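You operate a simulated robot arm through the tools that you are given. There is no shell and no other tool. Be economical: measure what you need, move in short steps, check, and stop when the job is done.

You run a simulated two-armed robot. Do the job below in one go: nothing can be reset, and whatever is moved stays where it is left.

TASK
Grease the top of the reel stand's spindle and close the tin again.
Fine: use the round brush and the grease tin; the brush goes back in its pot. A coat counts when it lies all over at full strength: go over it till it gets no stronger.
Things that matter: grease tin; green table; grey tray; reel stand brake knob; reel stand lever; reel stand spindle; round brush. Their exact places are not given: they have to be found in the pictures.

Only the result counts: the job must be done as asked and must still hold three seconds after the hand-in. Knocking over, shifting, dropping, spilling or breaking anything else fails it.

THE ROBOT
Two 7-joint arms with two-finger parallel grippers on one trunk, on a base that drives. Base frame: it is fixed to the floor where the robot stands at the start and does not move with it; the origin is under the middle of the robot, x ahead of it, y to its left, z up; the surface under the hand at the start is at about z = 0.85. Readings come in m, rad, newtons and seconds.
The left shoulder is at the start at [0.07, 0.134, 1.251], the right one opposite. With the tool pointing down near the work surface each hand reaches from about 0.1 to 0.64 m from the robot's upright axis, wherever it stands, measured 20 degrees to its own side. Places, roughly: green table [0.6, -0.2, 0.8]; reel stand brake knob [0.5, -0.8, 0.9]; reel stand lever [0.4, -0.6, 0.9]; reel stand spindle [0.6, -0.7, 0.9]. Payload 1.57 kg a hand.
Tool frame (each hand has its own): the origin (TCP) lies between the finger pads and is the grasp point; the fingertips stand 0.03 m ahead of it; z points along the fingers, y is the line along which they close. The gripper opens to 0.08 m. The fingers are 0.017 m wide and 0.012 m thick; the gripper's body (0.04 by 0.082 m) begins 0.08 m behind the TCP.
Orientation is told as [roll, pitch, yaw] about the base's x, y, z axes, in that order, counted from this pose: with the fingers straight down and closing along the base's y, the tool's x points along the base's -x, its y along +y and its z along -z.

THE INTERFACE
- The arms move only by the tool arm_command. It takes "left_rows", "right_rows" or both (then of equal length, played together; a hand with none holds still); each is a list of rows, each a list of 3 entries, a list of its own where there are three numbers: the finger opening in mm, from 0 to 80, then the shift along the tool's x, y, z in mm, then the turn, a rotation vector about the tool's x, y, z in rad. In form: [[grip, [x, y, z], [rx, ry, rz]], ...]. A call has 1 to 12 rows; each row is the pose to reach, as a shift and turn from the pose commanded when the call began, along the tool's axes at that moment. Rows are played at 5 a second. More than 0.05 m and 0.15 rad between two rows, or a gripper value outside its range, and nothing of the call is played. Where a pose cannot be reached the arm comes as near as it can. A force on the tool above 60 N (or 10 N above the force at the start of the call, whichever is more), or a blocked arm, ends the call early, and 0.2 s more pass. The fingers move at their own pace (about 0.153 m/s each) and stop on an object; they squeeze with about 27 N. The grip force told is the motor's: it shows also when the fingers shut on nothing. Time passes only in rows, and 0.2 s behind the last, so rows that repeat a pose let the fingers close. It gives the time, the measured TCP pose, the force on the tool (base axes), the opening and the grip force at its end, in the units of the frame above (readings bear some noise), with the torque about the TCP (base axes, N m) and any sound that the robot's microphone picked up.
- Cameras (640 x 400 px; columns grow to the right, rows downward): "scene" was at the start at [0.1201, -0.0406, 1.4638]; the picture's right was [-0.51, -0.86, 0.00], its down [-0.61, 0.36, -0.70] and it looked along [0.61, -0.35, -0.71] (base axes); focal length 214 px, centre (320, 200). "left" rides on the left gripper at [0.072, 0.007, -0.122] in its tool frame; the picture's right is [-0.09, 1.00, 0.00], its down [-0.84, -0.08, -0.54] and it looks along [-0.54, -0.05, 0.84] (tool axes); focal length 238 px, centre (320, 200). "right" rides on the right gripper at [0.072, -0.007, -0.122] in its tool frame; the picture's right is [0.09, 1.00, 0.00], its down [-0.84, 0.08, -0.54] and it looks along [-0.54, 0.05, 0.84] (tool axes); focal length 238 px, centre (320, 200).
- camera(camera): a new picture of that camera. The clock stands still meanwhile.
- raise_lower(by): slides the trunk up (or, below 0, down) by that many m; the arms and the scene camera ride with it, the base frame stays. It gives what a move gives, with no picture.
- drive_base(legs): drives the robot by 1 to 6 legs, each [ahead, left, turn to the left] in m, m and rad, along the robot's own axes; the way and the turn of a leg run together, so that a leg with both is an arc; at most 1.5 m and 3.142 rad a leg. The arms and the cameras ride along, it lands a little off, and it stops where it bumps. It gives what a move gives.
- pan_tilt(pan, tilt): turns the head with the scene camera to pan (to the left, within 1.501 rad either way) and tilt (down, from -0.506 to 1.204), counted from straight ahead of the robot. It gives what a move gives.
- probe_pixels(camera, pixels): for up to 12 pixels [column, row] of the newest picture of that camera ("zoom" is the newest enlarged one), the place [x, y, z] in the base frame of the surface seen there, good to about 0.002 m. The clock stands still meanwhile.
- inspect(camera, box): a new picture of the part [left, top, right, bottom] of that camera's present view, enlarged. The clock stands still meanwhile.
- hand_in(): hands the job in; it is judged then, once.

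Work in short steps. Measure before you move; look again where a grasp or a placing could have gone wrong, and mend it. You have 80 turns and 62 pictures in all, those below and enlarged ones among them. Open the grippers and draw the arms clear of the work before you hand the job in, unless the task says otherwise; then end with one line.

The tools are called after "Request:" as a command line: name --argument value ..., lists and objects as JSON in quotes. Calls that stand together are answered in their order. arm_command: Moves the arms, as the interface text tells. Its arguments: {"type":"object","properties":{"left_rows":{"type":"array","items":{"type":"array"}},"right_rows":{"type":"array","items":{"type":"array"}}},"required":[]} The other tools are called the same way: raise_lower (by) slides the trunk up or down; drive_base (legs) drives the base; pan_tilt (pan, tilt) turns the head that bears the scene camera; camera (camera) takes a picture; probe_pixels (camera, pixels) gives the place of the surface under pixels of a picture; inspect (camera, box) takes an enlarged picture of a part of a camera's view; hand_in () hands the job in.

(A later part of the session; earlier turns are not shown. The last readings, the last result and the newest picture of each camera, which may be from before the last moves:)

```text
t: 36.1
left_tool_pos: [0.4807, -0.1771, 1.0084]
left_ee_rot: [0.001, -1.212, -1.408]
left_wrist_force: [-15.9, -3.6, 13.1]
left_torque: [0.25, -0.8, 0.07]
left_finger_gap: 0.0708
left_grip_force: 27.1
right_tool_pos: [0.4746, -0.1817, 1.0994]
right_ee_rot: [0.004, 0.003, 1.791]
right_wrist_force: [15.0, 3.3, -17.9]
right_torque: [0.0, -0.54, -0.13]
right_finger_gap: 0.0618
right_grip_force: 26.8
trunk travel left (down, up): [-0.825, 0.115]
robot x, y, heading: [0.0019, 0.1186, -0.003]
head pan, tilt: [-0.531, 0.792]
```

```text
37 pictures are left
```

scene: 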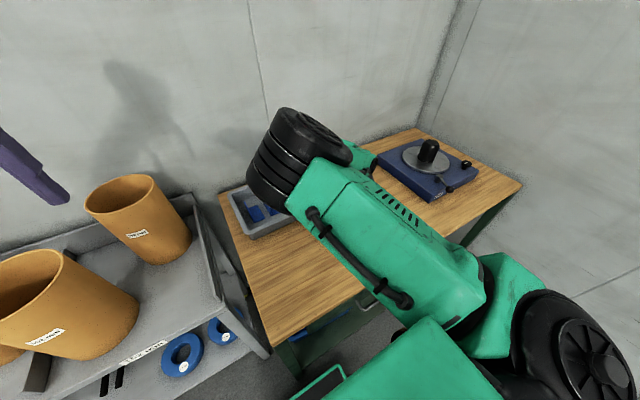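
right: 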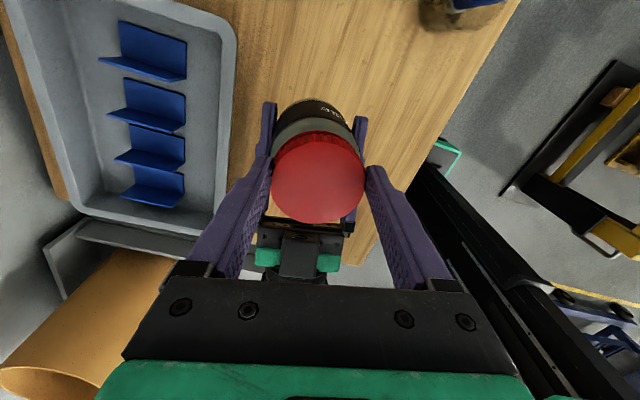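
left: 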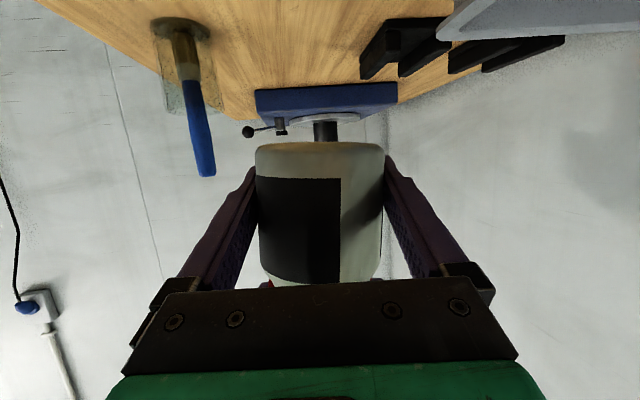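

The body slipped only about 0.3 rad; the lid has turned roughly 3 rad. I release and rotate back for a third bite.

Request:
arm_command --right_rows '[[45, [0, 0, 6], [0, 0, 0]], [80, [0, 0, 6], [0, 0, 0]], [80, [0, 0, 6], [0, 0, 0]], [80, [0, 0, 4], [0, 0, 0.15]], [80, [0, 0, 4], [0, 0, 0.3]], [80, [0, 0, 4], [0, 0, 0.45]], [80, [0, 0, 4], [0, 0, 0.6]], [80, [0, 0, 4], [0, 0, 0.75]], [80, [0, 0, 4], [0, 0, 0.9]], [80, [0, 0, 4], [0, 0, 1.05]], [80, [0, 0, 4], [0, 0, 1.2]], [80, [0, 0, 4], [0, 0, 1.35]]]'

Request:
camera --camera "right"

Request:
probe_pixels --camera "right" --pixels '[[320, 170], [300, 170], [340, 170], [320, 150], [320, 190], [320, 210]]'

```text
t: 38.8
left_tool_pos: [0.4798, -0.175, 1.0052]
left_ee_rot: [-0.001, -1.206, -1.402]
left_wrist_force: [-0.8, 0.0, -2.4]
left_torque: [0.0, 0.02, 0.03]
left_finger_gap: 0.0704
left_grip_force: 26.8
right_tool_pos: [0.4751, -0.1805, 1.0972]
right_ee_rot: [-0.002, -0.002, 0.438]
right_wrist_force: [0.3, -0.4, -0.2]
right_torque: [-0.03, -0.02, 0.0]
right_finger_gap: 0.0798
right_grip_force: 0.1
trunk travel left (down, up): [-0.825, 0.115]
robot x, y, heading: [-0.0016, 0.1181, -0.008]
head pan, tilt: [-0.531, 0.792]
```

```text
36 pictures are left
```

right: 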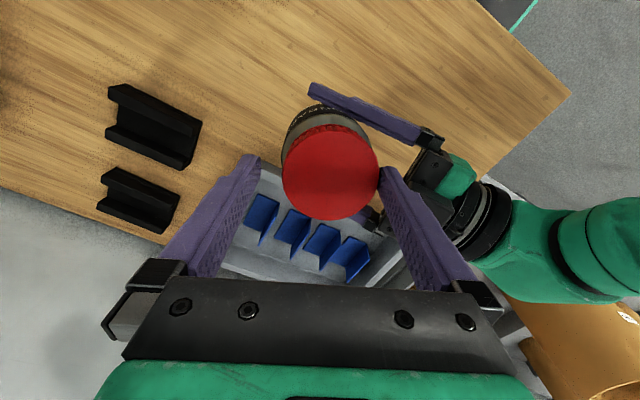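

```text
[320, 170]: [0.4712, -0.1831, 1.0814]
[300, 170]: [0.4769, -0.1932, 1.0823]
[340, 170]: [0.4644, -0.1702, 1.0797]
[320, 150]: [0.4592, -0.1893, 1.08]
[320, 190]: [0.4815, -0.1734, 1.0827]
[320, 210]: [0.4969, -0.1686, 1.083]
```

I recentre by (5,7) mm, grip and twist 1.35 rad for the third bite.

Request:
arm_command --right_rows '[[80, [5, 7, 1], [0, 0, 0]], [45, [5, 7, 1], [0, 0, 0]], [45, [5, 7, 1], [0, 0, 0]], [45, [5, 7, 1], [0, 0, -0.15]], [45, [5, 7, 0], [0, 0, -0.3]], [45, [5, 7, 0], [0, 0, -0.45]], [45, [5, 7, 0], [0, 0, -0.6]], [45, [5, 7, -1], [0, 0, -0.75]], [45, [5, 7, -1], [0, 0, -0.9]], [45, [5, 7, -2], [0, 0, -1.05]], [45, [5, 7, -2], [0, 0, -1.2]], [45, [5, 7, -2], [0, 0, -1.35]]]'

Request:
arm_command --right_rows '[[45, [0, 0, -3], [0, 0, 0]], [45, [0, 0, -6], [0, 0, 0]], [45, [0, 0, -6], [0, 0, 0]]]'

```text
t: 41.4
left_tool_pos: [0.4779, -0.1758, 1.004]
left_ee_rot: [-0.005, -1.203, -1.404]
left_wrist_force: [-23.0, 2.8, -6.5]
left_torque: [-0.17, -1.46, 0.35]
left_finger_gap: 0.0745
left_grip_force: 26.6
right_tool_pos: [0.4689, -0.177, 1.0999]
right_ee_rot: [-0.005, -0.004, 1.791]
right_wrist_force: [22.8, -3.0, 2.6]
right_torque: [-0.19, -0.8, -0.44]
right_finger_gap: 0.0608
right_grip_force: 27.0
trunk travel left (down, up): [-0.825, 0.115]
robot x, y, heading: [-0.0001, 0.1194, -0.006]
head pan, tilt: [-0.531, 0.792]
```

```text
t: 42.1
left_tool_pos: [0.4789, -0.175, 1.0061]
left_ee_rot: [0.0, -1.208, -1.406]
left_wrist_force: [-21.6, -1.5, 0.5]
left_torque: [0.19, -1.5, 0.24]
left_finger_gap: 0.0757
left_grip_force: 26.6
right_tool_pos: [0.4678, -0.1764, 1.1034]
right_ee_rot: [-0.001, -0.006, 1.786]
right_wrist_force: [22.0, 1.0, -3.3]
right_torque: [-0.12, -0.6, -0.3]
right_finger_gap: 0.0604
right_grip_force: 27.2
trunk travel left (down, up): [-0.825, 0.115]
robot x, y, heading: [0.0046, 0.1202, -0.004]
head pan, tilt: [-0.531, 0.792]
```

The left gap grew to 75.7 mm, which suggests the tin tilts in the grip. I look.

Request:
camera --camera "left"

Request:
camera --camera "right"

```text
35 pictures are left
```

left: 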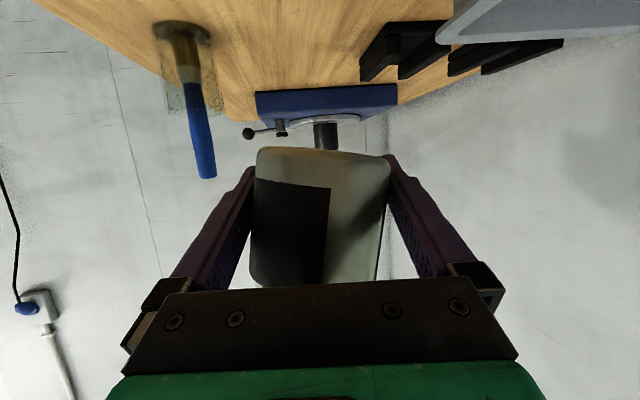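

```text
34 pictures are left
```

right: 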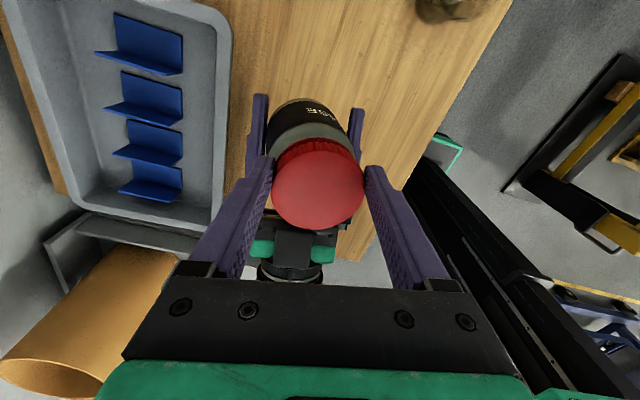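

The tin leans about 6° because the lid grip is 10 mm too far in −x. I shift the right hand 10 mm in +x to upright it.

Request:
arm_command --right_rows '[[45, [0, -4, 2], [0, 0, 0]], [45, [0, -8, 2], [0, 0, 0]], [45, [0, -11, 2], [0, 0, 0]], [45, [0, -11, 2], [0, 0, 0]]]'

```text
t: 43.1
left_tool_pos: [0.4803, -0.1747, 1.0041]
left_ee_rot: [-0.001, -1.206, -1.4]
left_wrist_force: [0.4, 1.4, -3.7]
left_torque: [-0.1, -0.02, 0.01]
left_finger_gap: 0.0705
left_grip_force: 27.3
right_tool_pos: [0.4779, -0.174, 1.1047]
right_ee_rot: [-0.002, 0.0, 1.79]
right_wrist_force: [0.6, -1.9, 0.3]
right_torque: [-0.07, 0.01, -0.04]
right_finger_gap: 0.0589
right_grip_force: 26.9
trunk travel left (down, up): [-0.825, 0.115]
robot x, y, heading: [0.0026, 0.1195, -0.007]
head pan, tilt: [-0.531, 0.792]
```

All strain is gone. I lift the right hand 25 mm gently to test whether the lid is free.

Request:
arm_command --right_rows '[[45, [0, 0, -3], [0, 0, 0]], [45, [0, 0, -6], [0, 0, 0]], [45, [0, 0, -6], [0, 0, 0]]]'

Request:
camera --camera "right"

```text
t: 44.0
left_tool_pos: [0.4796, -0.1756, 1.0045]
left_ee_rot: [-0.004, -1.208, -1.402]
left_wrist_force: [-1.1, -0.1, -2.6]
left_torque: [0.0, 0.03, -0.03]
left_finger_gap: 0.0699
left_grip_force: 27.2
right_tool_pos: [0.4767, -0.1764, 1.1085]
right_ee_rot: [0.004, -0.002, 1.788]
right_wrist_force: [0.6, 0.5, -0.7]
right_torque: [0.02, -0.02, 0.02]
right_finger_gap: 0.0588
right_grip_force: 26.9
trunk travel left (down, up): [-0.825, 0.115]
robot x, y, heading: [-0.0014, 0.1187, -0.006]
head pan, tilt: [-0.531, 0.792]
```

```text
33 pictures are left
```

right: 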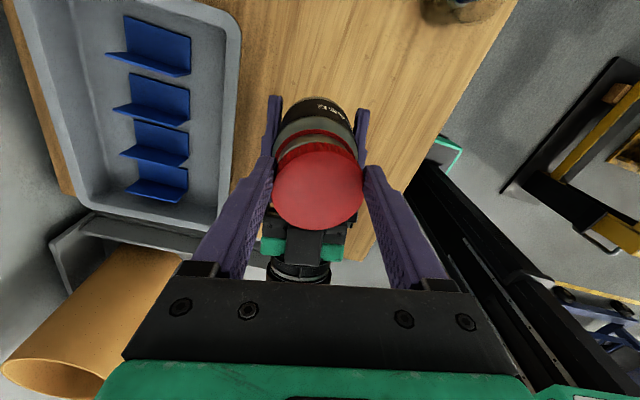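

The lid is free (only 0.7 N). I lift it clear, then draw the left hand with the open tin back and up.

Request:
arm_command --left_rows '[[45, [0, 0, 0], [0, 0, 0]], [45, [0, 0, 0], [0, 0, 0]], [45, [0, 0, 0], [0, 0, 0]], [45, [0, 0, -35], [0, 0, 0]], [45, [0, 0, -70], [0, 0, 0]], [45, [0, 0, -105], [0, 0, 0]], [45, [0, 0, -140], [0, 0, 0]], [45, [0, 0, -175], [0, 0, 0]], [45, [0, 0, -200], [0, 0, 0]], [45, [0, 0, -200], [0, 0, 0]]]' --right_rows '[[45, [0, 0, -20], [0, 0, 0]], [45, [0, 0, -45], [0, 0, 0]], [45, [0, 0, -65], [0, 0, 0]], [45, [0, 0, -65], [0, 0, 0.15]], [45, [0, 0, -65], [0, 0, 0.3]], [45, [0, 0, -65], [0, 0, 0.45]], [45, [0, 0, -65], [0, 0, 0.6]], [45, [0, 0, -65], [0, 0, 0.75]], [45, [0, 0, -65], [0, 0, 0.9]], [45, [0, 0, -65], [0, 0, 1.05]]]'

Request:
camera --camera "scene"

```text
t: 46.1
left_tool_pos: [0.4475, 0.0093, 1.0758]
left_ee_rot: [-0.004, -1.206, -1.401]
left_wrist_force: [0.0, 0.3, -3.4]
left_torque: [0.0, 0.03, -0.02]
left_finger_gap: 0.0698
left_grip_force: 27.2
right_tool_pos: [0.4771, -0.1781, 1.1747]
right_ee_rot: [0.006, -0.01, 0.73]
right_wrist_force: [0.5, -0.7, 0.2]
right_torque: [0.03, 0.02, 0.01]
right_finger_gap: 0.0583
right_grip_force: 27.1
trunk travel left (down, up): [-0.825, 0.115]
robot x, y, heading: [0.0012, 0.1177, -0.002]
head pan, tilt: [-0.531, 0.792]
```

```text
32 pictures are left
```

scene: 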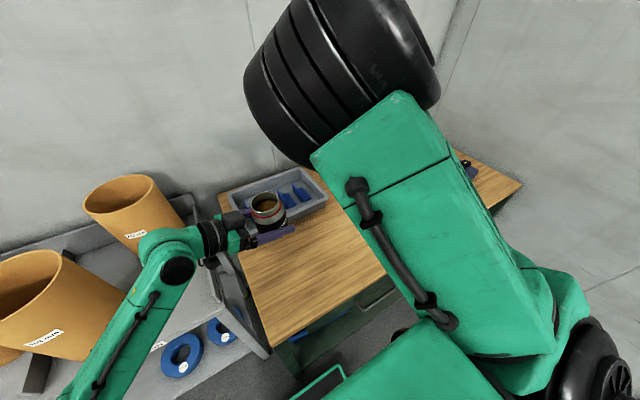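

The tin is open, with grease visible at (267,205). I zoom in to measure its rim and grease level relative to the left hand.

Request:
inspect --camera "scene" --box '[220, 170, 316, 230]'

Request:
probe_pixels --camera "zoom" --pixels '[[310, 245], [290, 240], [330, 240], [305, 170], [270, 190], [360, 230], [340, 330], [310, 200], [345, 195], [305, 270]]'

```text
6.67 times, centred on (268, 200) of scene
```

zoom: 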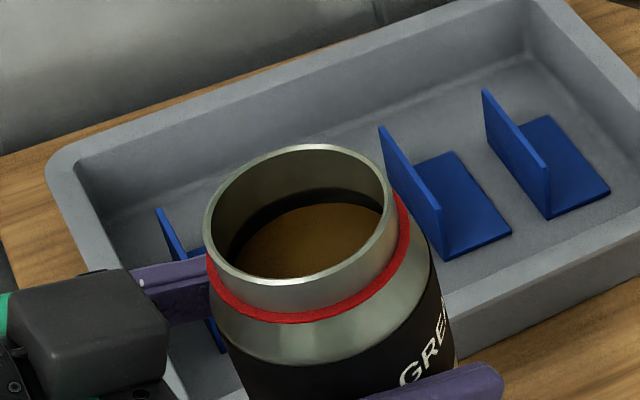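

```text
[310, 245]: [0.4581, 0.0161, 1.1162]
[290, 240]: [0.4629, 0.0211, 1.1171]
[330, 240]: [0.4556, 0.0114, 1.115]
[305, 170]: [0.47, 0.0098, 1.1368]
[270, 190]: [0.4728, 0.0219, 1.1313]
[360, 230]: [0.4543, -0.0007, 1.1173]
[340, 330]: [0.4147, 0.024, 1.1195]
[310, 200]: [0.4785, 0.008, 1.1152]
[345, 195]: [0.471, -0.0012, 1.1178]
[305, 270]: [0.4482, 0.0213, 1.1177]
```

I probe the rim itself for the tin's axis.

Request:
probe_pixels --camera "zoom" --pixels '[[208, 215], [391, 205], [290, 284], [310, 147], [250, 272], [365, 165], [240, 165], [375, 255], [320, 281]]'

```text
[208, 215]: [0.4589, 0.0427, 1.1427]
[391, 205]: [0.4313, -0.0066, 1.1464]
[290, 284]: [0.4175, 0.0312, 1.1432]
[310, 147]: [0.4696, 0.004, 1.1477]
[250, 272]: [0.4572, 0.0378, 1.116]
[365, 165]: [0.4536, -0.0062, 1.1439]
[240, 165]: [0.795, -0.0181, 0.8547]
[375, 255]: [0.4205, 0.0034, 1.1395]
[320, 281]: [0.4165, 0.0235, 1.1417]
```

The tin's axis sits at about (−0.003,+0.009) from the left TCP, with the rim 68 mm and the grease 40 mm above it. Now I drive 0.27 m to the right to put the lid down.

Request:
drive_base --legs '[[0, -0.27, 0]]'

Request:
camera --camera "right"

```text
t: 48.1
left_tool_pos: [0.4476, -0.2581, 1.0756]
left_ee_rot: [-0.006, -1.209, -1.4]
left_wrist_force: [0.1, 0.1, -3.2]
left_torque: [-0.02, -0.02, -0.02]
left_finger_gap: 0.07
left_grip_force: 26.9
right_tool_pos: [0.4765, -0.4447, 1.173]
right_ee_rot: [0.005, -0.006, 0.735]
right_wrist_force: [-0.7, 0.2, -0.8]
right_torque: [-0.03, 0.01, 0.02]
right_finger_gap: 0.0581
right_grip_force: 26.5
trunk travel left (down, up): [-0.825, 0.115]
robot x, y, heading: [0.0014, -0.1486, -0.004]
head pan, tilt: [-0.531, 0.792]
```

```text
30 pictures are left
```

right: 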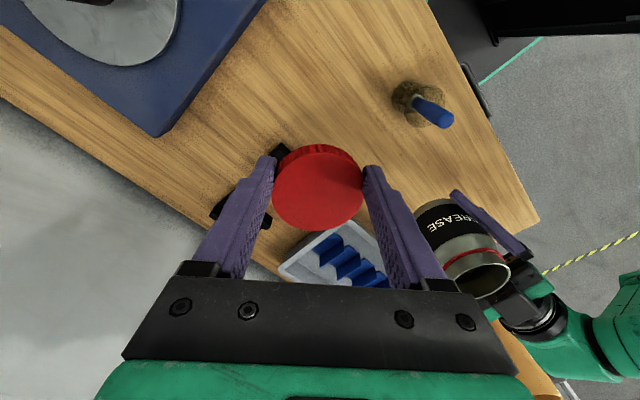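

I probe the lid top relative to the TCP and the brush/pot positions.

Request:
probe_pixels --camera "right" --pixels '[[319, 190], [300, 190], [340, 190], [319, 225], [319, 152], [437, 115], [443, 120], [425, 103], [412, 97], [398, 100], [285, 155]]'

Request:
inspect --camera "right" --box '[380, 70, 476, 130]'

```text
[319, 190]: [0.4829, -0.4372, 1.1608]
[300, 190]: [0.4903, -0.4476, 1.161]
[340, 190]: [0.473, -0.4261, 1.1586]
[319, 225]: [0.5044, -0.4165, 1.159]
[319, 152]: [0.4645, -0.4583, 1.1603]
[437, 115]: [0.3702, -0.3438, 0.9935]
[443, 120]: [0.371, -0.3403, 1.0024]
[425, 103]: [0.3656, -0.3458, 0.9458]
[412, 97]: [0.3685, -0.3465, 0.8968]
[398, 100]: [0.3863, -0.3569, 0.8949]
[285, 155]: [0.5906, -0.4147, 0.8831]
```

```text
6.67 times, centred on (428, 100) of right
```

zoom: 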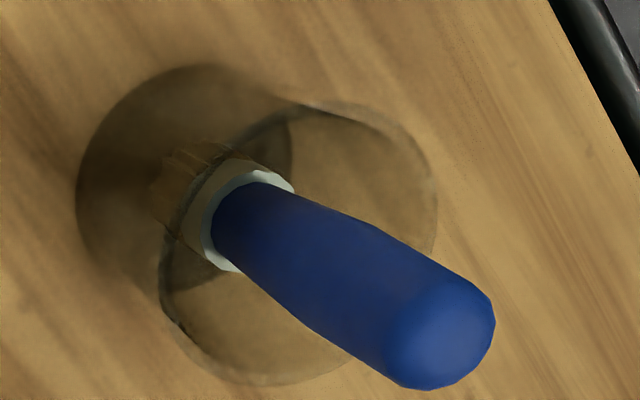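

The lid spot beneath is free. I lower the lid to the table (TCP z 0.882), release and rise.

Request:
arm_command --right_rows '[[45, [0, 0, 48], [0, 0, 0]], [45, [0, 0, 96], [0, 0, 0]], [45, [0, 0, 144], [0, 0, 0]], [45, [0, 0, 192], [0, 0, 0]], [45, [0, 0, 240], [0, 0, 0]], [45, [0, 0, 275], [0, 0, 0]], [45, [0, 0, 290], [0, 0, 0]], [45, [0, 0, 290], [0, 0, 0]]]'

```text
t: 49.9
left_tool_pos: [0.4478, -0.2584, 1.0756]
left_ee_rot: [-0.003, -1.205, -1.399]
left_wrist_force: [-0.1, 0.1, -3.6]
left_torque: [-0.01, 0.01, 0.0]
left_finger_gap: 0.0698
left_grip_force: 26.7
right_tool_pos: [0.4759, -0.4425, 0.8829]
right_ee_rot: [0.006, -0.01, 0.732]
right_wrist_force: [0.3, 0.0, -0.5]
right_torque: [-0.05, 0.01, 0.02]
right_finger_gap: 0.0581
right_grip_force: 26.6
trunk travel left (down, up): [-0.825, 0.115]
robot x, y, heading: [-0.0023, -0.1513, -0.002]
head pan, tilt: [-0.531, 0.792]
```

I open, rise 250 mm, then drive 0.14 m left so that the brush comes within comfortable right-hand reach.

Request:
arm_command --right_rows '[[80, [0, 0, 0], [0, 0, 0]], [80, [0, 0, 0], [0, 0, 0]], [80, [0, 0, -45], [0, 0, 0]], [80, [0, 0, -90], [0, 0, 0]], [80, [0, 0, -135], [0, 0, 0]], [80, [0, 0, -180], [0, 0, 0.1]], [80, [0, 0, -225], [0, 0, 0.25]], [80, [0, 0, -250], [0, 0, 0.4]], [80, [0, 0, -250], [0, 0, 0.55]], [80, [0, 0, -250], [0, 0, 0.7]]]'

Request:
drive_base --legs '[[0, 0.14, 0]]'

Request:
camera --camera "right"

```text
t: 52.1
left_tool_pos: [0.4482, -0.2608, 1.0751]
left_ee_rot: [-0.003, -1.205, -1.4]
left_wrist_force: [0.3, -0.3, -3.8]
left_torque: [-0.03, 0.01, -0.01]
left_finger_gap: 0.0698
left_grip_force: 26.7
right_tool_pos: [0.4758, -0.4482, 1.1321]
right_ee_rot: [0.02, 0.005, 0.021]
right_wrist_force: [-0.7, -0.1, 0.7]
right_torque: [0.01, 0.01, -0.02]
right_finger_gap: 0.08
right_grip_force: 0.0
trunk travel left (down, up): [-0.825, 0.115]
robot x, y, heading: [0.0001, -0.1526, -0.002]
head pan, tilt: [-0.531, 0.792]
```

```text
t: 53.4
left_tool_pos: [0.449, -0.1207, 1.0749]
left_ee_rot: [-0.002, -1.204, -1.399]
left_wrist_force: [0.8, 0.3, -4.2]
left_torque: [-0.01, 0.0, 0.0]
left_finger_gap: 0.0695
left_grip_force: 27.2
right_tool_pos: [0.4762, -0.3106, 1.1323]
right_ee_rot: [0.023, -0.001, 0.024]
right_wrist_force: [-1.2, 0.1, -0.8]
right_torque: [0.02, 0.01, 0.03]
right_finger_gap: 0.08
right_grip_force: 0.0
trunk travel left (down, up): [-0.825, 0.115]
robot x, y, heading: [0.0012, -0.0102, 0.003]
head pan, tilt: [-0.531, 0.792]
```

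```text
28 pictures are left
```

right: 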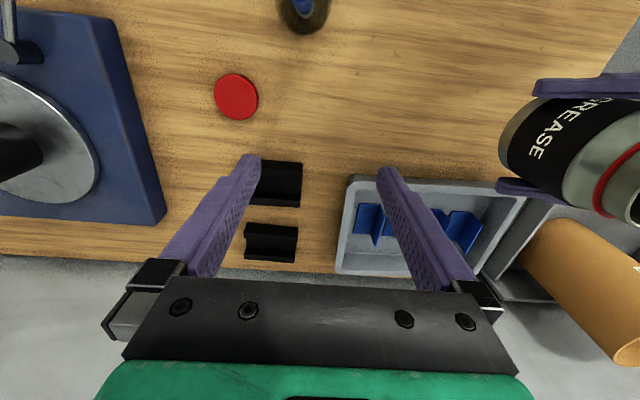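

The lid lies flat at (237,97). I move the right hand above the brush and take a view to centre it.

Request:
arm_command --right_rows '[[80, [36, -8, 0], [0.02, 0, 0.02]], [80, [72, -17, 0], [0.02, 0, 0.02]], [80, [108, -25, 0], [0.02, 0, 0.02]], [80, [108, -25, 40], [0.02, 0, 0.02]], [80, [108, -25, 40], [0.02, 0, 0.02]]]'

Request:
camera --camera "right"

```text
t: 54.6
left_tool_pos: [0.4477, -0.119, 1.0763]
left_ee_rot: [-0.004, -1.206, -1.398]
left_wrist_force: [-0.6, 1.0, -3.1]
left_torque: [-0.02, 0.0, 0.01]
left_finger_gap: 0.0698
left_grip_force: 27.3
right_tool_pos: [0.369, -0.3325, 1.0931]
right_ee_rot: [0.02, -0.012, -0.006]
right_wrist_force: [0.3, 0.2, 0.3]
right_torque: [0.0, 0.01, -0.01]
right_finger_gap: 0.0801
right_grip_force: 0.1
trunk travel left (down, up): [-0.825, 0.115]
robot x, y, heading: [0.0003, -0.0108, 0.001]
head pan, tilt: [-0.531, 0.792]
```

```text
27 pictures are left
```

right: 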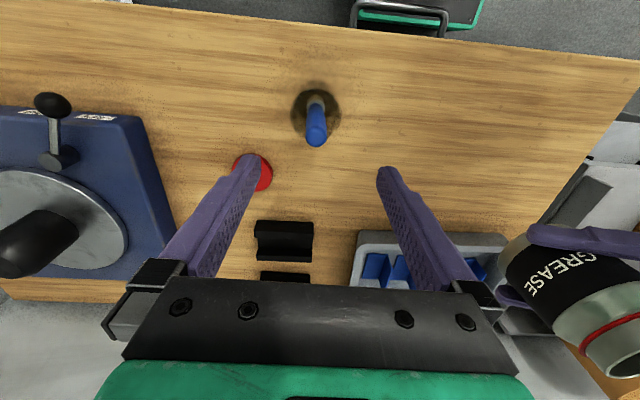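

The brush is centred at column 316. I probe handle, pot and lid.

Request:
probe_pixels --camera "right" --pixels '[[317, 138], [316, 125], [316, 112], [317, 144], [316, 98], [312, 138], [322, 138], [255, 172], [265, 172], [293, 115], [339, 115]]'

Request:
inspect --camera "right" --box '[268, 75, 364, 155]'

```text
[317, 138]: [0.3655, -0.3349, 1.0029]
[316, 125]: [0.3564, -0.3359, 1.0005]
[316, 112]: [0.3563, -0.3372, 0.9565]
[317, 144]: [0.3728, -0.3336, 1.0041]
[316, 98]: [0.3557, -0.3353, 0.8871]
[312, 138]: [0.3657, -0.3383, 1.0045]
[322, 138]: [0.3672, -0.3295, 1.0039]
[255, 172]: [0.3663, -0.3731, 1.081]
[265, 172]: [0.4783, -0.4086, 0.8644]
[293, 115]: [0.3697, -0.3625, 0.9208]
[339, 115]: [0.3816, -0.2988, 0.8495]
```

```text
5.00 times, centred on (316, 115) of right
```

zoom: 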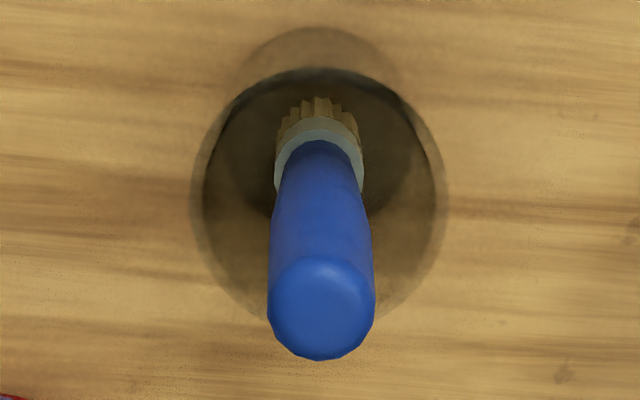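

The handle is vertical at (0.366,-0.335), its top at 1.003, and the pot rim at 0.921. I descend to TCP z 0.966, grip, and lift.

Request:
arm_command --right_rows '[[80, [3, -2, 40], [0.02, 0.012, 0]], [80, [3, -2, 85], [0.02, 0.012, 0]], [80, [3, -2, 127], [0.02, 0.012, 0]], [80, [3, -2, 127], [0.02, 0.012, 0]], [0, [3, -2, 127], [0.02, 0.012, 0]], [0, [3, -2, 127], [0.02, 0.012, 0]], [0, [3, -2, 127], [0.02, 0.012, 0]], [0, [3, -2, 127], [0.02, 0.012, 0]], [0, [3, -2, 85], [0.02, 0.012, 0]], [0, [3, -2, 40], [0.02, 0.012, 0]], [0, [3, -2, -5], [0.02, 0.012, 0]], [0, [3, -2, -50], [0.02, 0.012, 0]]]'

Request:
camera --camera "right"

Request:
camera --camera "scene"

```text
t: 57.2
left_tool_pos: [0.4476, -0.1191, 1.0758]
left_ee_rot: [-0.002, -1.207, -1.4]
left_wrist_force: [-0.5, -0.8, -3.9]
left_torque: [-0.04, -0.02, 0.02]
left_finger_gap: 0.07
left_grip_force: 27.5
right_tool_pos: [0.3655, -0.3367, 1.1401]
right_ee_rot: [-0.012, 0.011, 0.004]
right_wrist_force: [-1.2, -0.6, -1.0]
right_torque: [-0.03, 0.02, 0.01]
right_finger_gap: 0.0204
right_grip_force: 27.0
trunk travel left (down, up): [-0.825, 0.115]
robot x, y, heading: [0.0035, -0.0082, -0.001]
head pan, tilt: [-0.531, 0.792]
```

```text
25 pictures are left
```

right: 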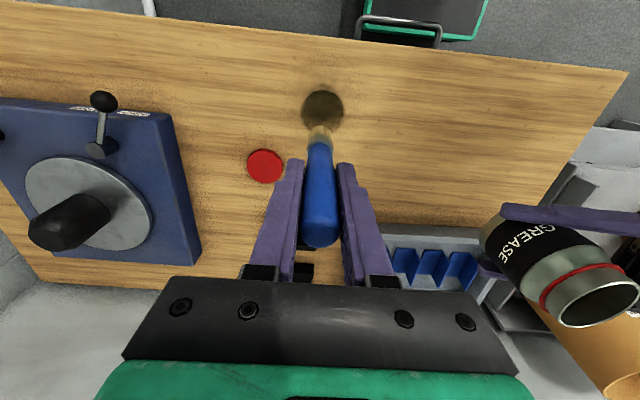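

```text
24 pictures are left
```

scene: 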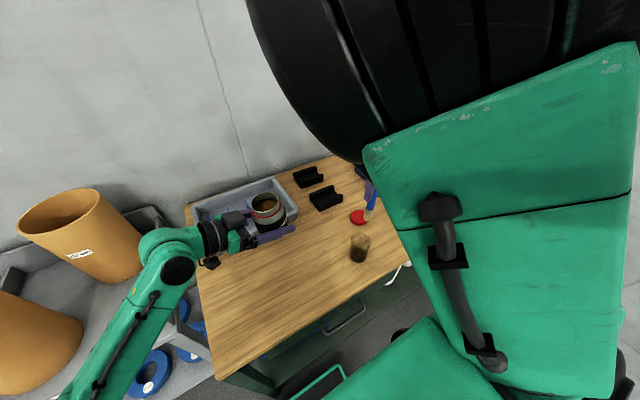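

The brush is in hand. I probe the bristle tip to get its offset from the TCP, and the rim of the tin.

Request:
probe_pixels --camera "right" --pixels '[[320, 128], [320, 132], [320, 136], [320, 142], [320, 150], [320, 240]]'

Request:
inspect --camera "right" --box '[280, 85, 376, 145]'

Request:
probe_pixels --camera "scene" --pixels '[[264, 212], [268, 206], [272, 210], [254, 202], [283, 207], [265, 217], [267, 191]]'

```text
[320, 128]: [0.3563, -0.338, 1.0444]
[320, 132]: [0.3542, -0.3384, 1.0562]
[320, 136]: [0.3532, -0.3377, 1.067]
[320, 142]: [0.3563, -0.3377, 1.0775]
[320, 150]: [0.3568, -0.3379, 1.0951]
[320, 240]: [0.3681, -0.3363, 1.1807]
```

```text
6.67 times, centred on (328, 115) of right
```

zoom: 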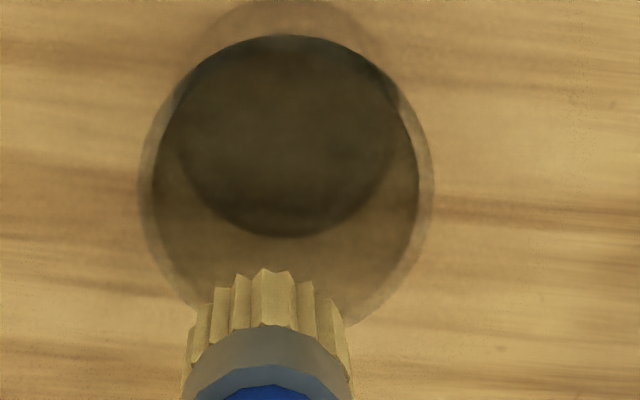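

```text
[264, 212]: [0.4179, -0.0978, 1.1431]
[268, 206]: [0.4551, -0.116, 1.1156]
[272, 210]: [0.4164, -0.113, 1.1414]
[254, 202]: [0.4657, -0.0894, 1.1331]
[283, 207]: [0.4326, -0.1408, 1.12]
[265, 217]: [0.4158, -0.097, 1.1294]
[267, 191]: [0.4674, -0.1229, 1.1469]
```

The tip is 0.104 m below the TCP. The left hand advances the tin 170 mm toward the right hand, and the right hand carries the brush above its opening.

Request:
arm_command --left_rows '[[45, [0, 0, 42], [0, 0, 0]], [45, [0, 0, 85], [0, 0, 0]], [45, [0, 0, 128], [0, 0, 0]], [45, [0, 0, 170], [0, 0, 0]], [45, [0, 0, 170], [0, 0, 0]], [45, [0, 0, 170], [0, 0, 0]], [45, [0, 0, 170], [0, 0, 0]]]' --right_rows '[[0, [0, 0, -40], [0, 0, 0]], [0, [0, 0, -80], [0, 0, 0]], [0, [0, 0, -80], [-0.012, -0.011, 0]], [0, [-35, 23, -80], [-0.012, -0.011, 0]], [0, [-70, 47, -80], [-0.012, -0.011, 0]], [0, [-105, 71, -80], [-0.012, -0.011, 0]], [0, [-105, 71, -80], [-0.012, -0.011, 0]]]'

Request:
camera --camera "right"

```text
t: 58.8
left_tool_pos: [0.4744, -0.2764, 1.0147]
left_ee_rot: [-0.002, -1.206, -1.4]
left_wrist_force: [0.4, 0.3, -3.5]
left_torque: [-0.02, -0.01, 0.01]
left_finger_gap: 0.0697
left_grip_force: 27.2
right_tool_pos: [0.4702, -0.2672, 1.2245]
right_ee_rot: [0.013, -0.012, -0.006]
right_wrist_force: [-0.4, -0.9, -1.8]
right_torque: [-0.01, 0.02, -0.02]
right_finger_gap: 0.0206
right_grip_force: 27.2
trunk travel left (down, up): [-0.825, 0.115]
robot x, y, heading: [-0.0026, -0.0079, -0.001]
head pan, tilt: [-0.531, 0.792]
```

```text
22 pictures are left
```

right: 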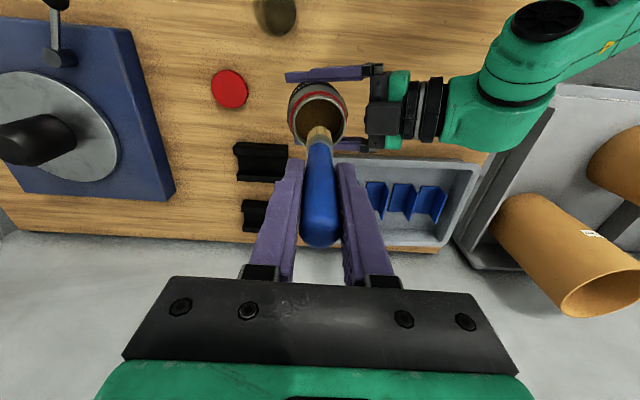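

The brush is above the opening. I probe the rim edges and grease to confirm alignment.

Request:
probe_pixels --camera "right" --pixels '[[293, 118], [346, 118], [318, 95], [312, 110], [303, 112], [330, 110], [335, 140], [300, 140]]'

Request:
inspect --camera "right" --box '[272, 75, 368, 155]'

```text
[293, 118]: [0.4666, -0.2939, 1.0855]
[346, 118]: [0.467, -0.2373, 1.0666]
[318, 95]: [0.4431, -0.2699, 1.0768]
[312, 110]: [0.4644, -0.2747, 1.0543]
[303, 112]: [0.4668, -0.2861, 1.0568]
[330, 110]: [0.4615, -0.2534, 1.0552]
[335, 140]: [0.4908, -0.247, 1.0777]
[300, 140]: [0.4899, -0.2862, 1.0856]
```

```text
5.00 times, centred on (320, 115) of right
```

zoom: 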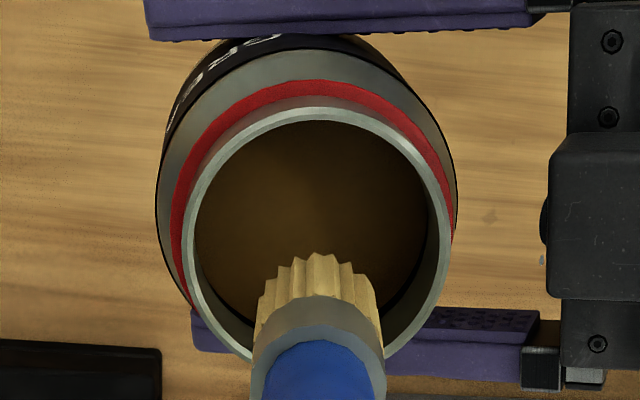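

Aligned within a millimetre. I lower 76 mm so the bristles go ~8 mm into the grease, stir slightly and come up.

Request:
arm_command --right_rows '[[0, [0, 0, 40], [0, 0, 0]], [0, [0, 0, 65], [0, 0, 0]], [0, [0, 0, 77], [0, 0, 0]], [0, [5, 0, 77], [0, 0, 0]], [0, [0, 5, 78], [0, 0, 0]], [0, [-5, 0, 78], [0, 0, 0]], [0, [0, -5, 78], [0, 0, 0]], [0, [0, 0, 78], [0, 0, 0]], [0, [0, 0, 78], [0, 0, 0]], [0, [0, 0, 60], [0, 0, 0]], [0, [0, 0, 25], [0, 0, 0]], [0, [0, 0, 0], [0, 0, 0]]]'

Request:
inspect --camera "right" --box '[272, 75, 368, 155]'

```text
t: 61.4
left_tool_pos: [0.4752, -0.2768, 1.0163]
left_ee_rot: [-0.001, -1.208, -1.4]
left_wrist_force: [-0.4, -0.3, -3.6]
left_torque: [-0.06, 0.01, 0.0]
left_finger_gap: 0.0694
left_grip_force: 27.2
right_tool_pos: [0.4708, -0.2684, 1.2202]
right_ee_rot: [0.013, -0.002, -0.006]
right_wrist_force: [0.4, -0.8, -0.2]
right_torque: [-0.01, -0.01, 0.02]
right_finger_gap: 0.0204
right_grip_force: 26.9
trunk travel left (down, up): [-0.825, 0.115]
robot x, y, heading: [0.0011, -0.0077, -0.0]
head pan, tilt: [-0.531, 0.792]
```

```text
5.00 times, centred on (320, 115) of right
```

zoom: 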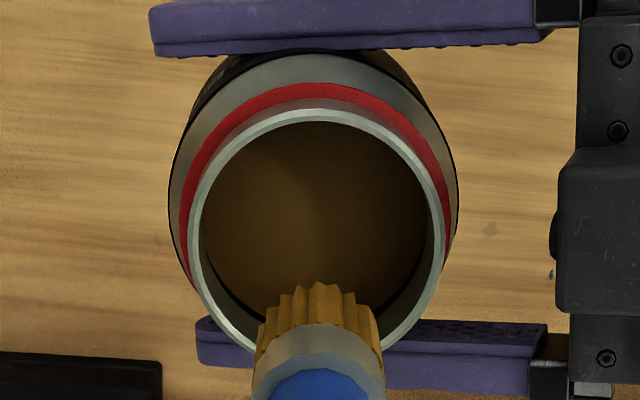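

The bristles are now amber with grease. The left hand draws back 170 mm, then I drive 0.47 m to the right and 0.04 m ahead toward the reel stand.

Request:
arm_command --left_rows '[[45, [0, 0, -42], [0, 0, 0]], [45, [0, 0, -85], [0, 0, 0]], [45, [0, 0, -128], [0, 0, 0]], [45, [0, 0, -170], [0, 0, 0]], [45, [0, 0, -170], [0, 0, 0]]]'

Request:
drive_base --legs '[[0, -0.465, 0], [0.04, 0, 0]]'

Request:
camera --camera "right"

```text
t: 62.6
left_tool_pos: [0.4464, -0.1199, 1.0751]
left_ee_rot: [-0.005, -1.204, -1.397]
left_wrist_force: [-0.3, -0.3, -3.3]
left_torque: [0.0, -0.03, 0.01]
left_finger_gap: 0.0692
left_grip_force: 27.8
right_tool_pos: [0.4711, -0.2688, 1.22]
right_ee_rot: [0.013, -0.006, -0.008]
right_wrist_force: [-1.3, -0.3, -0.5]
right_torque: [0.01, 0.03, 0.0]
right_finger_gap: 0.0205
right_grip_force: 27.1
trunk travel left (down, up): [-0.825, 0.115]
robot x, y, heading: [-0.0048, -0.0081, -0.0]
head pan, tilt: [-0.531, 0.792]
```

```text
t: 65.9
left_tool_pos: [0.4805, -0.5842, 1.0783]
left_ee_rot: [0.017, -1.208, -1.411]
left_wrist_force: [-1.0, 0.3, -3.1]
left_torque: [-0.03, -0.05, 0.05]
left_finger_gap: 0.069
left_grip_force: 27.2
right_tool_pos: [0.504, -0.7332, 1.2236]
right_ee_rot: [0.012, -0.009, -0.004]
right_wrist_force: [-0.2, -0.2, -0.4]
right_torque: [0.01, -0.09, 0.02]
right_finger_gap: 0.0208
right_grip_force: 26.9
trunk travel left (down, up): [-0.825, 0.115]
robot x, y, heading: [0.0421, -0.4768, 0.006]
head pan, tilt: [-0.531, 0.792]
```

```text
19 pictures are left
```

right: 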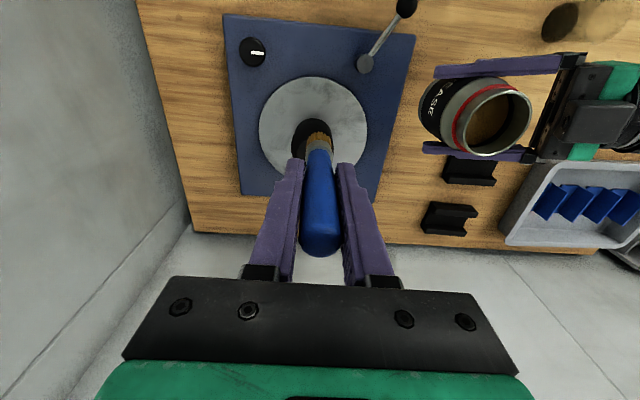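

The spindle shows as the dark shape around (312,130) just ahead of the brush. I probe it to refine its centre before moving.

Request:
inspect --camera "right" --box '[264, 90, 376, 160]'

Request:
probe_pixels --camera "right" --pixels '[[295, 140], [298, 150], [310, 140], [302, 130], [312, 121], [333, 135], [337, 145], [300, 155], [328, 125]]'

```text
5.71 times, centred on (320, 125) of right
```

zoom: 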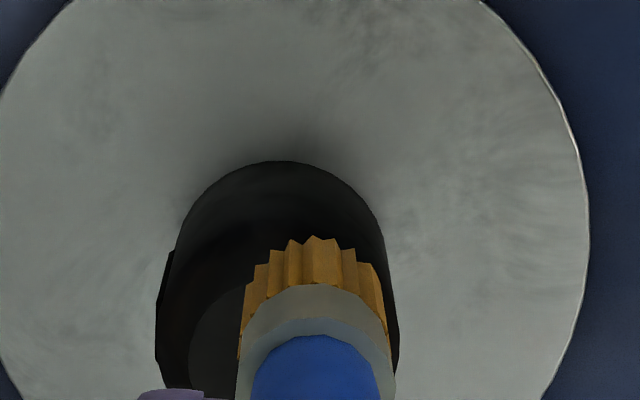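

```text
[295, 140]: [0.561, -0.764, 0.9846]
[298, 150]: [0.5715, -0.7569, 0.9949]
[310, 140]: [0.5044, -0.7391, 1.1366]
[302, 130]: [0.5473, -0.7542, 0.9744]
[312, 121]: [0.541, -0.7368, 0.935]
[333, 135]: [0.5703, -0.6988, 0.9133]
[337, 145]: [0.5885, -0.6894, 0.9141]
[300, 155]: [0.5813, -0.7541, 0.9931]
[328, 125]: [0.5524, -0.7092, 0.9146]
```

Spindle centre ≈ (0.574,-0.735), top z 0.993, flat radius ≈ 0.024. I move over it and descend to just about contact, watching the force.

Request:
arm_command --right_rows '[[0, [-35, -1, 20], [0.012, 0.009, 0]], [0, [-70, -2, 50], [0.012, 0.009, 0]], [0, [-70, -2, 95], [0.012, 0.009, 0]], [0, [-70, -2, 115], [0.012, 0.009, 0]], [0, [-70, -2, 121], [0.012, 0.009, 0]], [0, [-70, -2, 125], [0.012, 0.009, 0]], [0, [-70, -2, 128], [0.012, 0.009, 0]], [0, [-70, -2, 128], [0.012, 0.009, 0]]]'

Request:
camera --camera "right"

```text
t: 67.7
left_tool_pos: [0.4851, -0.5829, 1.0761]
left_ee_rot: [0.003, -1.206, -1.401]
left_wrist_force: [0.4, 0.1, -2.8]
left_torque: [-0.06, 0.0, -0.02]
left_finger_gap: 0.0694
left_grip_force: 26.7
right_tool_pos: [0.5789, -0.7329, 1.0959]
right_ee_rot: [-0.003, -0.001, -0.002]
right_wrist_force: [2.3, -0.8, 22.0]
right_torque: [-0.13, -0.25, 0.0]
right_finger_gap: 0.0206
right_grip_force: 26.8
trunk travel left (down, up): [-0.825, 0.115]
robot x, y, heading: [0.0387, -0.474, 0.007]
head pan, tilt: [-0.531, 0.792]
```

```text
17 pictures are left
```

right: 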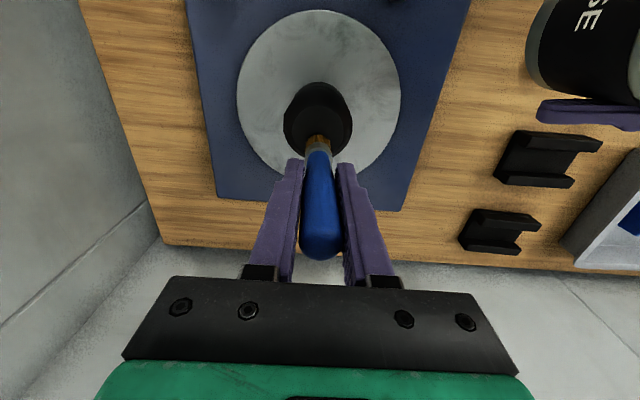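

Contact: 22 N at z 1.096. I zoom to see where the tip sits on the top.

Request:
inspect --camera "right" --box '[272, 75, 368, 165]'

Request:
probe_pixels --camera "zoom" --pixels '[[240, 200], [150, 240], [240, 150], [240, 120], [330, 240], [170, 280], [320, 290], [200, 160], [280, 160], [140, 260], [345, 260]]'

```text
4.44 times, centred on (320, 120) of right
```

zoom: 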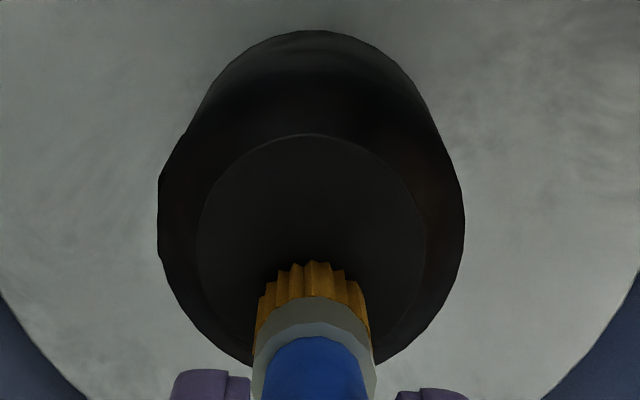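

```text
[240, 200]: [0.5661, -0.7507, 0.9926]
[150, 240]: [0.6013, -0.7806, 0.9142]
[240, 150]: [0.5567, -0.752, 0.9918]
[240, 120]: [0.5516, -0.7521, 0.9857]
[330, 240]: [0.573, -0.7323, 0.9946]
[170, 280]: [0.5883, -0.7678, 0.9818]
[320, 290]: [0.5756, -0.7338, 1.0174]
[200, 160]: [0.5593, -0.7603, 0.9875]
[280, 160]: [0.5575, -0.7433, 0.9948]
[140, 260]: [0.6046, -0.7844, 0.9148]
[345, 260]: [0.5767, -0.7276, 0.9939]
```

The tip sits at about (0.587,-0.7335) while the top's centre is (0.577,-0.736) with flat radius 0.0237; the brush leans slightly in the grip. I make y-strokes on several x lines, lifting between them.

Request:
arm_command --right_rows '[[0, [1, -22, -1], [0, 0, 0]], [0, [1, 17, -1], [0, 0, 0]], [0, [10, 17, -6], [0, 0, 0]], [0, [10, 20, -1], [0, 0, 0]], [0, [10, -2, -1], [0, 0, 0]], [0, [10, -24, -1], [0, 0, 0]], [0, [19, -24, -6], [0, 0, 0]], [0, [19, -22, -1], [0, 0, 0]], [0, [19, 17, -1], [0, 0, 0]], [0, [28, 12, -6], [0, 0, 0]], [0, [28, 12, -1], [0, 0, 0]], [0, [28, -17, -1], [0, 0, 0]]]'

Request:
inspect --camera "right" --box '[272, 75, 368, 165]'

```text
t: 70.3
left_tool_pos: [0.4873, -0.5858, 1.074]
left_ee_rot: [-0.002, -1.208, -1.393]
left_wrist_force: [-0.1, -0.7, -3.6]
left_torque: [-0.01, 0.01, 0.0]
left_finger_gap: 0.0691
left_grip_force: 27.1
right_tool_pos: [0.555, -0.7478, 1.0931]
right_ee_rot: [-0.001, 0.005, -0.001]
right_wrist_force: [0.3, 1.4, 3.3]
right_torque: [0.13, -0.03, -0.02]
right_finger_gap: 0.0208
right_grip_force: 27.1
trunk travel left (down, up): [-0.825, 0.115]
robot x, y, heading: [0.0362, -0.4732, 0.004]
head pan, tilt: [-0.531, 0.792]
```

```text
4.44 times, centred on (320, 120) of right
```

zoom: 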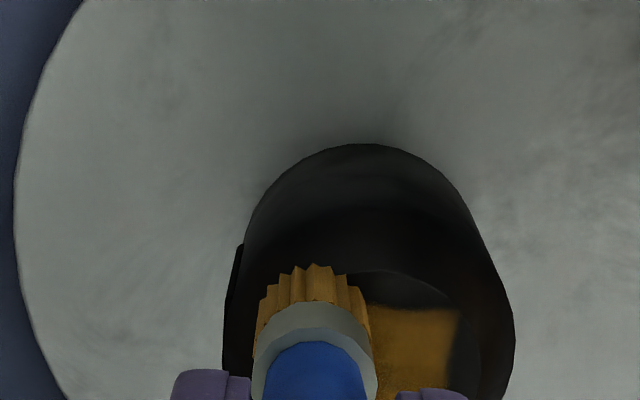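

The grease shows as an amber coat; near-edge and side strips are still bare. I stroke the near and middle lines out to the edges, then the far lines, and draw the brush aside.

Request:
arm_command --right_rows '[[0, [5, 0, -5], [0, 0, 0]], [0, [10, 2, 1], [0, 0, 0]], [0, [10, 24, 1], [0, 0, 0]], [0, [2, 28, -5], [0, 0, 0]], [0, [1, 33, 1], [0, 0, 0]], [0, [1, -9, 1], [0, 0, 0]], [0, [-10, -12, -5], [0, 0, 0]], [0, [-10, -13, 1], [0, 0, 0]], [0, [-10, 12, 1], [0, 0, 0]], [0, [-10, 37, 1], [0, 0, 0]], [0, [-10, 37, 1], [0, 0, 0]], [0, [-10, 37, -5], [0, 0, 0]]]'

Request:
arm_command --right_rows '[[0, [-11, -4, 6], [0, 0, 0]], [0, [-11, -25, 6], [0, 0, 0]], [0, [-11, -47, 6], [0, 0, 0]], [0, [-20, -42, 0], [0, 0, 0]], [0, [-20, -40, 6], [0, 0, 0]], [0, [-20, -8, 6], [0, 0, 0]], [0, [-25, -15, 0], [0, 0, 0]], [0, [-25, -15, 6], [0, 0, 0]], [0, [-25, -35, 6], [0, 0, 0]], [0, [-25, -35, -35], [0, 0, 0]], [0, [-25, -80, -35], [0, 0, 0]], [0, [-25, -105, -35], [0, 0, 0]]]'

Request:
camera --camera "right"

```text
t: 72.9
left_tool_pos: [0.4887, -0.5838, 1.0745]
left_ee_rot: [-0.005, -1.207, -1.391]
left_wrist_force: [-0.8, -0.2, -3.5]
left_torque: [-0.05, -0.01, -0.02]
left_finger_gap: 0.0691
left_grip_force: 26.5
right_tool_pos: [0.5637, -0.7138, 1.0976]
right_ee_rot: [0.0, 0.011, -0.003]
right_wrist_force: [-0.5, -0.8, -0.2]
right_torque: [-0.02, 0.0, -0.03]
right_finger_gap: 0.0207
right_grip_force: 26.9
trunk travel left (down, up): [-0.825, 0.115]
robot x, y, heading: [0.0366, -0.4757, 0.008]
head pan, tilt: [-0.531, 0.792]
```

```text
t: 75.5
left_tool_pos: [0.4879, -0.5858, 1.073]
left_ee_rot: [-0.006, -1.205, -1.393]
left_wrist_force: [0.4, -0.2, -3.2]
left_torque: [-0.02, -0.03, 0.0]
left_finger_gap: 0.0693
left_grip_force: 26.8
right_tool_pos: [0.59, -0.8217, 1.1324]
right_ee_rot: [0.001, 0.008, -0.002]
right_wrist_force: [0.9, 0.2, -0.1]
right_torque: [0.01, -0.02, 0.0]
right_finger_gap: 0.0209
right_grip_force: 27.1
trunk travel left (down, up): [-0.825, 0.115]
robot x, y, heading: [0.0385, -0.4797, 0.004]
head pan, tilt: [-0.531, 0.792]
```

```text
14 pictures are left
```

right: 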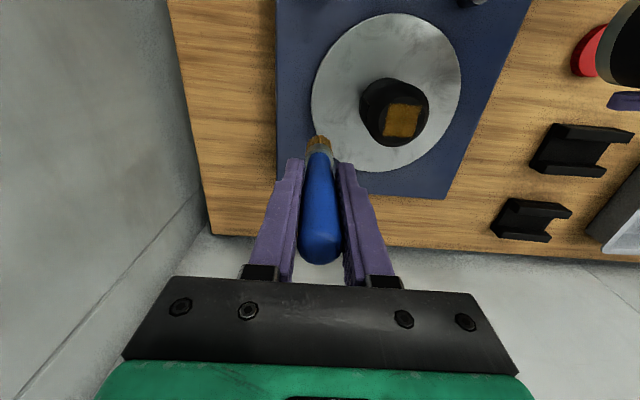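

A square amber patch shows on the top at (404,120). I enlarge it to judge its evenness.

Request:
inspect --camera "right" --box '[356, 75, 440, 150]'

Request:
probe_pixels --camera "zoom" --pixels '[[222, 225], [462, 235], [210, 440], [440, 455], [340, 340], [300, 180], [360, 130]]'

```text
5.33 times, centred on (398, 112) of right
```

zoom: 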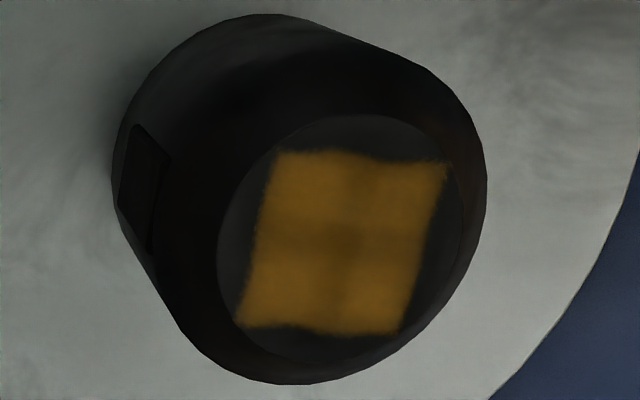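

```text
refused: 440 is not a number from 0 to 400
```

The coat fills an inscribed square, slightly darker along its middle. I go over it again with a full second round and compare.

Request:
arm_command --right_rows '[[0, [11, 40, 0], [0, 0, 0]], [0, [22, 66, 25], [0, 0, 0]], [0, [22, 66, 40], [0, 0, 0]], [0, [22, 86, 40], [0, 0, 0]], [0, [22, 106, 40], [0, 0, 0]], [0, [22, 86, 40], [0, 0, 0]], [0, [22, 66, 40], [0, 0, 0]], [0, [29, 66, 34], [0, 0, 0]], [0, [29, 68, 40], [0, 0, 0]], [0, [29, 104, 40], [0, 0, 0]], [0, [29, 68, 40], [0, 0, 0]], [0, [29, 68, 33], [0, 0, 0]]]'

Request:
arm_command --right_rows '[[0, [-14, 0, 3], [0, 0, 0]], [0, [-14, 0, 7], [0, 0, 0]], [0, [-14, 36, 7], [0, 0, 0]], [0, [-14, 0, 7], [0, 0, 0]], [0, [-21, 0, 2], [0, 0, 0]], [0, [-21, 0, 7], [0, 0, 0]], [0, [-21, 36, 7], [0, 0, 0]], [0, [-21, 0, 7], [0, 0, 0]], [0, [7, 36, 2], [0, 0, 0]], [0, [7, 36, 7], [0, 0, 0]], [0, [7, 0, 7], [0, 0, 0]], [0, [7, -10, 0], [0, 0, 0]]]'

Request:
arm_command --right_rows '[[0, [-14, 10, 3], [0, 0, 0]], [0, [-14, 10, 7], [0, 0, 0]], [0, [-14, 46, 7], [0, 0, 0]], [0, [-14, 10, 7], [0, 0, 0]], [0, [-14, 10, -30], [0, 0, 0]], [0, [-36, -30, -30], [0, 0, 0]], [0, [-36, -58, -33], [0, 0, 0]], [0, [-36, -58, -33], [0, 0, 0]]]'

Request:
inspect --camera "right" --box '[356, 75, 440, 150]'

```text
t: 78.1
left_tool_pos: [0.4881, -0.5837, 1.0746]
left_ee_rot: [-0.004, -1.208, -1.395]
left_wrist_force: [0.0, -0.2, -4.2]
left_torque: [-0.03, -0.03, -0.02]
left_finger_gap: 0.0691
left_grip_force: 27.0
right_tool_pos: [0.5605, -0.7512, 1.1004]
right_ee_rot: [-0.001, 0.006, -0.004]
right_wrist_force: [0.0, -0.2, -0.1]
right_torque: [0.03, 0.05, 0.01]
right_finger_gap: 0.0206
right_grip_force: 27.4
trunk travel left (down, up): [-0.825, 0.115]
robot x, y, heading: [0.0429, -0.4748, 0.007]
head pan, tilt: [-0.531, 0.792]
```

```text
t: 80.7
left_tool_pos: [0.4873, -0.5828, 1.0743]
left_ee_rot: [-0.002, -1.207, -1.396]
left_wrist_force: [0.5, 0.4, -4.2]
left_torque: [-0.04, -0.05, -0.02]
left_finger_gap: 0.0693
left_grip_force: 27.1
right_tool_pos: [0.5535, -0.761, 1.1013]
right_ee_rot: [-0.002, 0.007, -0.002]
right_wrist_force: [0.2, -0.3, -1.0]
right_torque: [0.03, -0.02, 0.01]
right_finger_gap: 0.0209
right_grip_force: 26.7
trunk travel left (down, up): [-0.825, 0.115]
robot x, y, heading: [0.0363, -0.477, 0.003]
head pan, tilt: [-0.531, 0.792]
```

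```text
t: 82.5
left_tool_pos: [0.487, -0.5828, 1.0753]
left_ee_rot: [-0.001, -1.207, -1.396]
left_wrist_force: [-0.1, 0.3, -3.6]
left_torque: [-0.03, -0.01, 0.03]
left_finger_gap: 0.0691
left_grip_force: 27.1
right_tool_pos: [0.5899, -0.8196, 1.1317]
right_ee_rot: [-0.001, 0.007, -0.001]
right_wrist_force: [0.2, 0.3, -0.6]
right_torque: [-0.04, 0.03, 0.0]
right_finger_gap: 0.0205
right_grip_force: 27.1
trunk travel left (down, up): [-0.825, 0.115]
robot x, y, heading: [0.04, -0.4774, 0.004]
head pan, tilt: [-0.531, 0.792]
```

```text
5.33 times, centred on (398, 112) of right
```

zoom: 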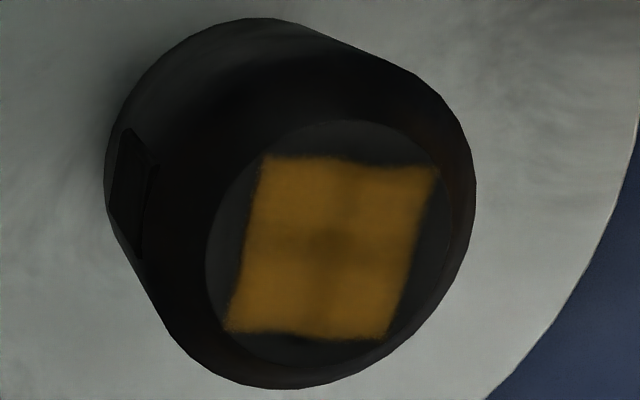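

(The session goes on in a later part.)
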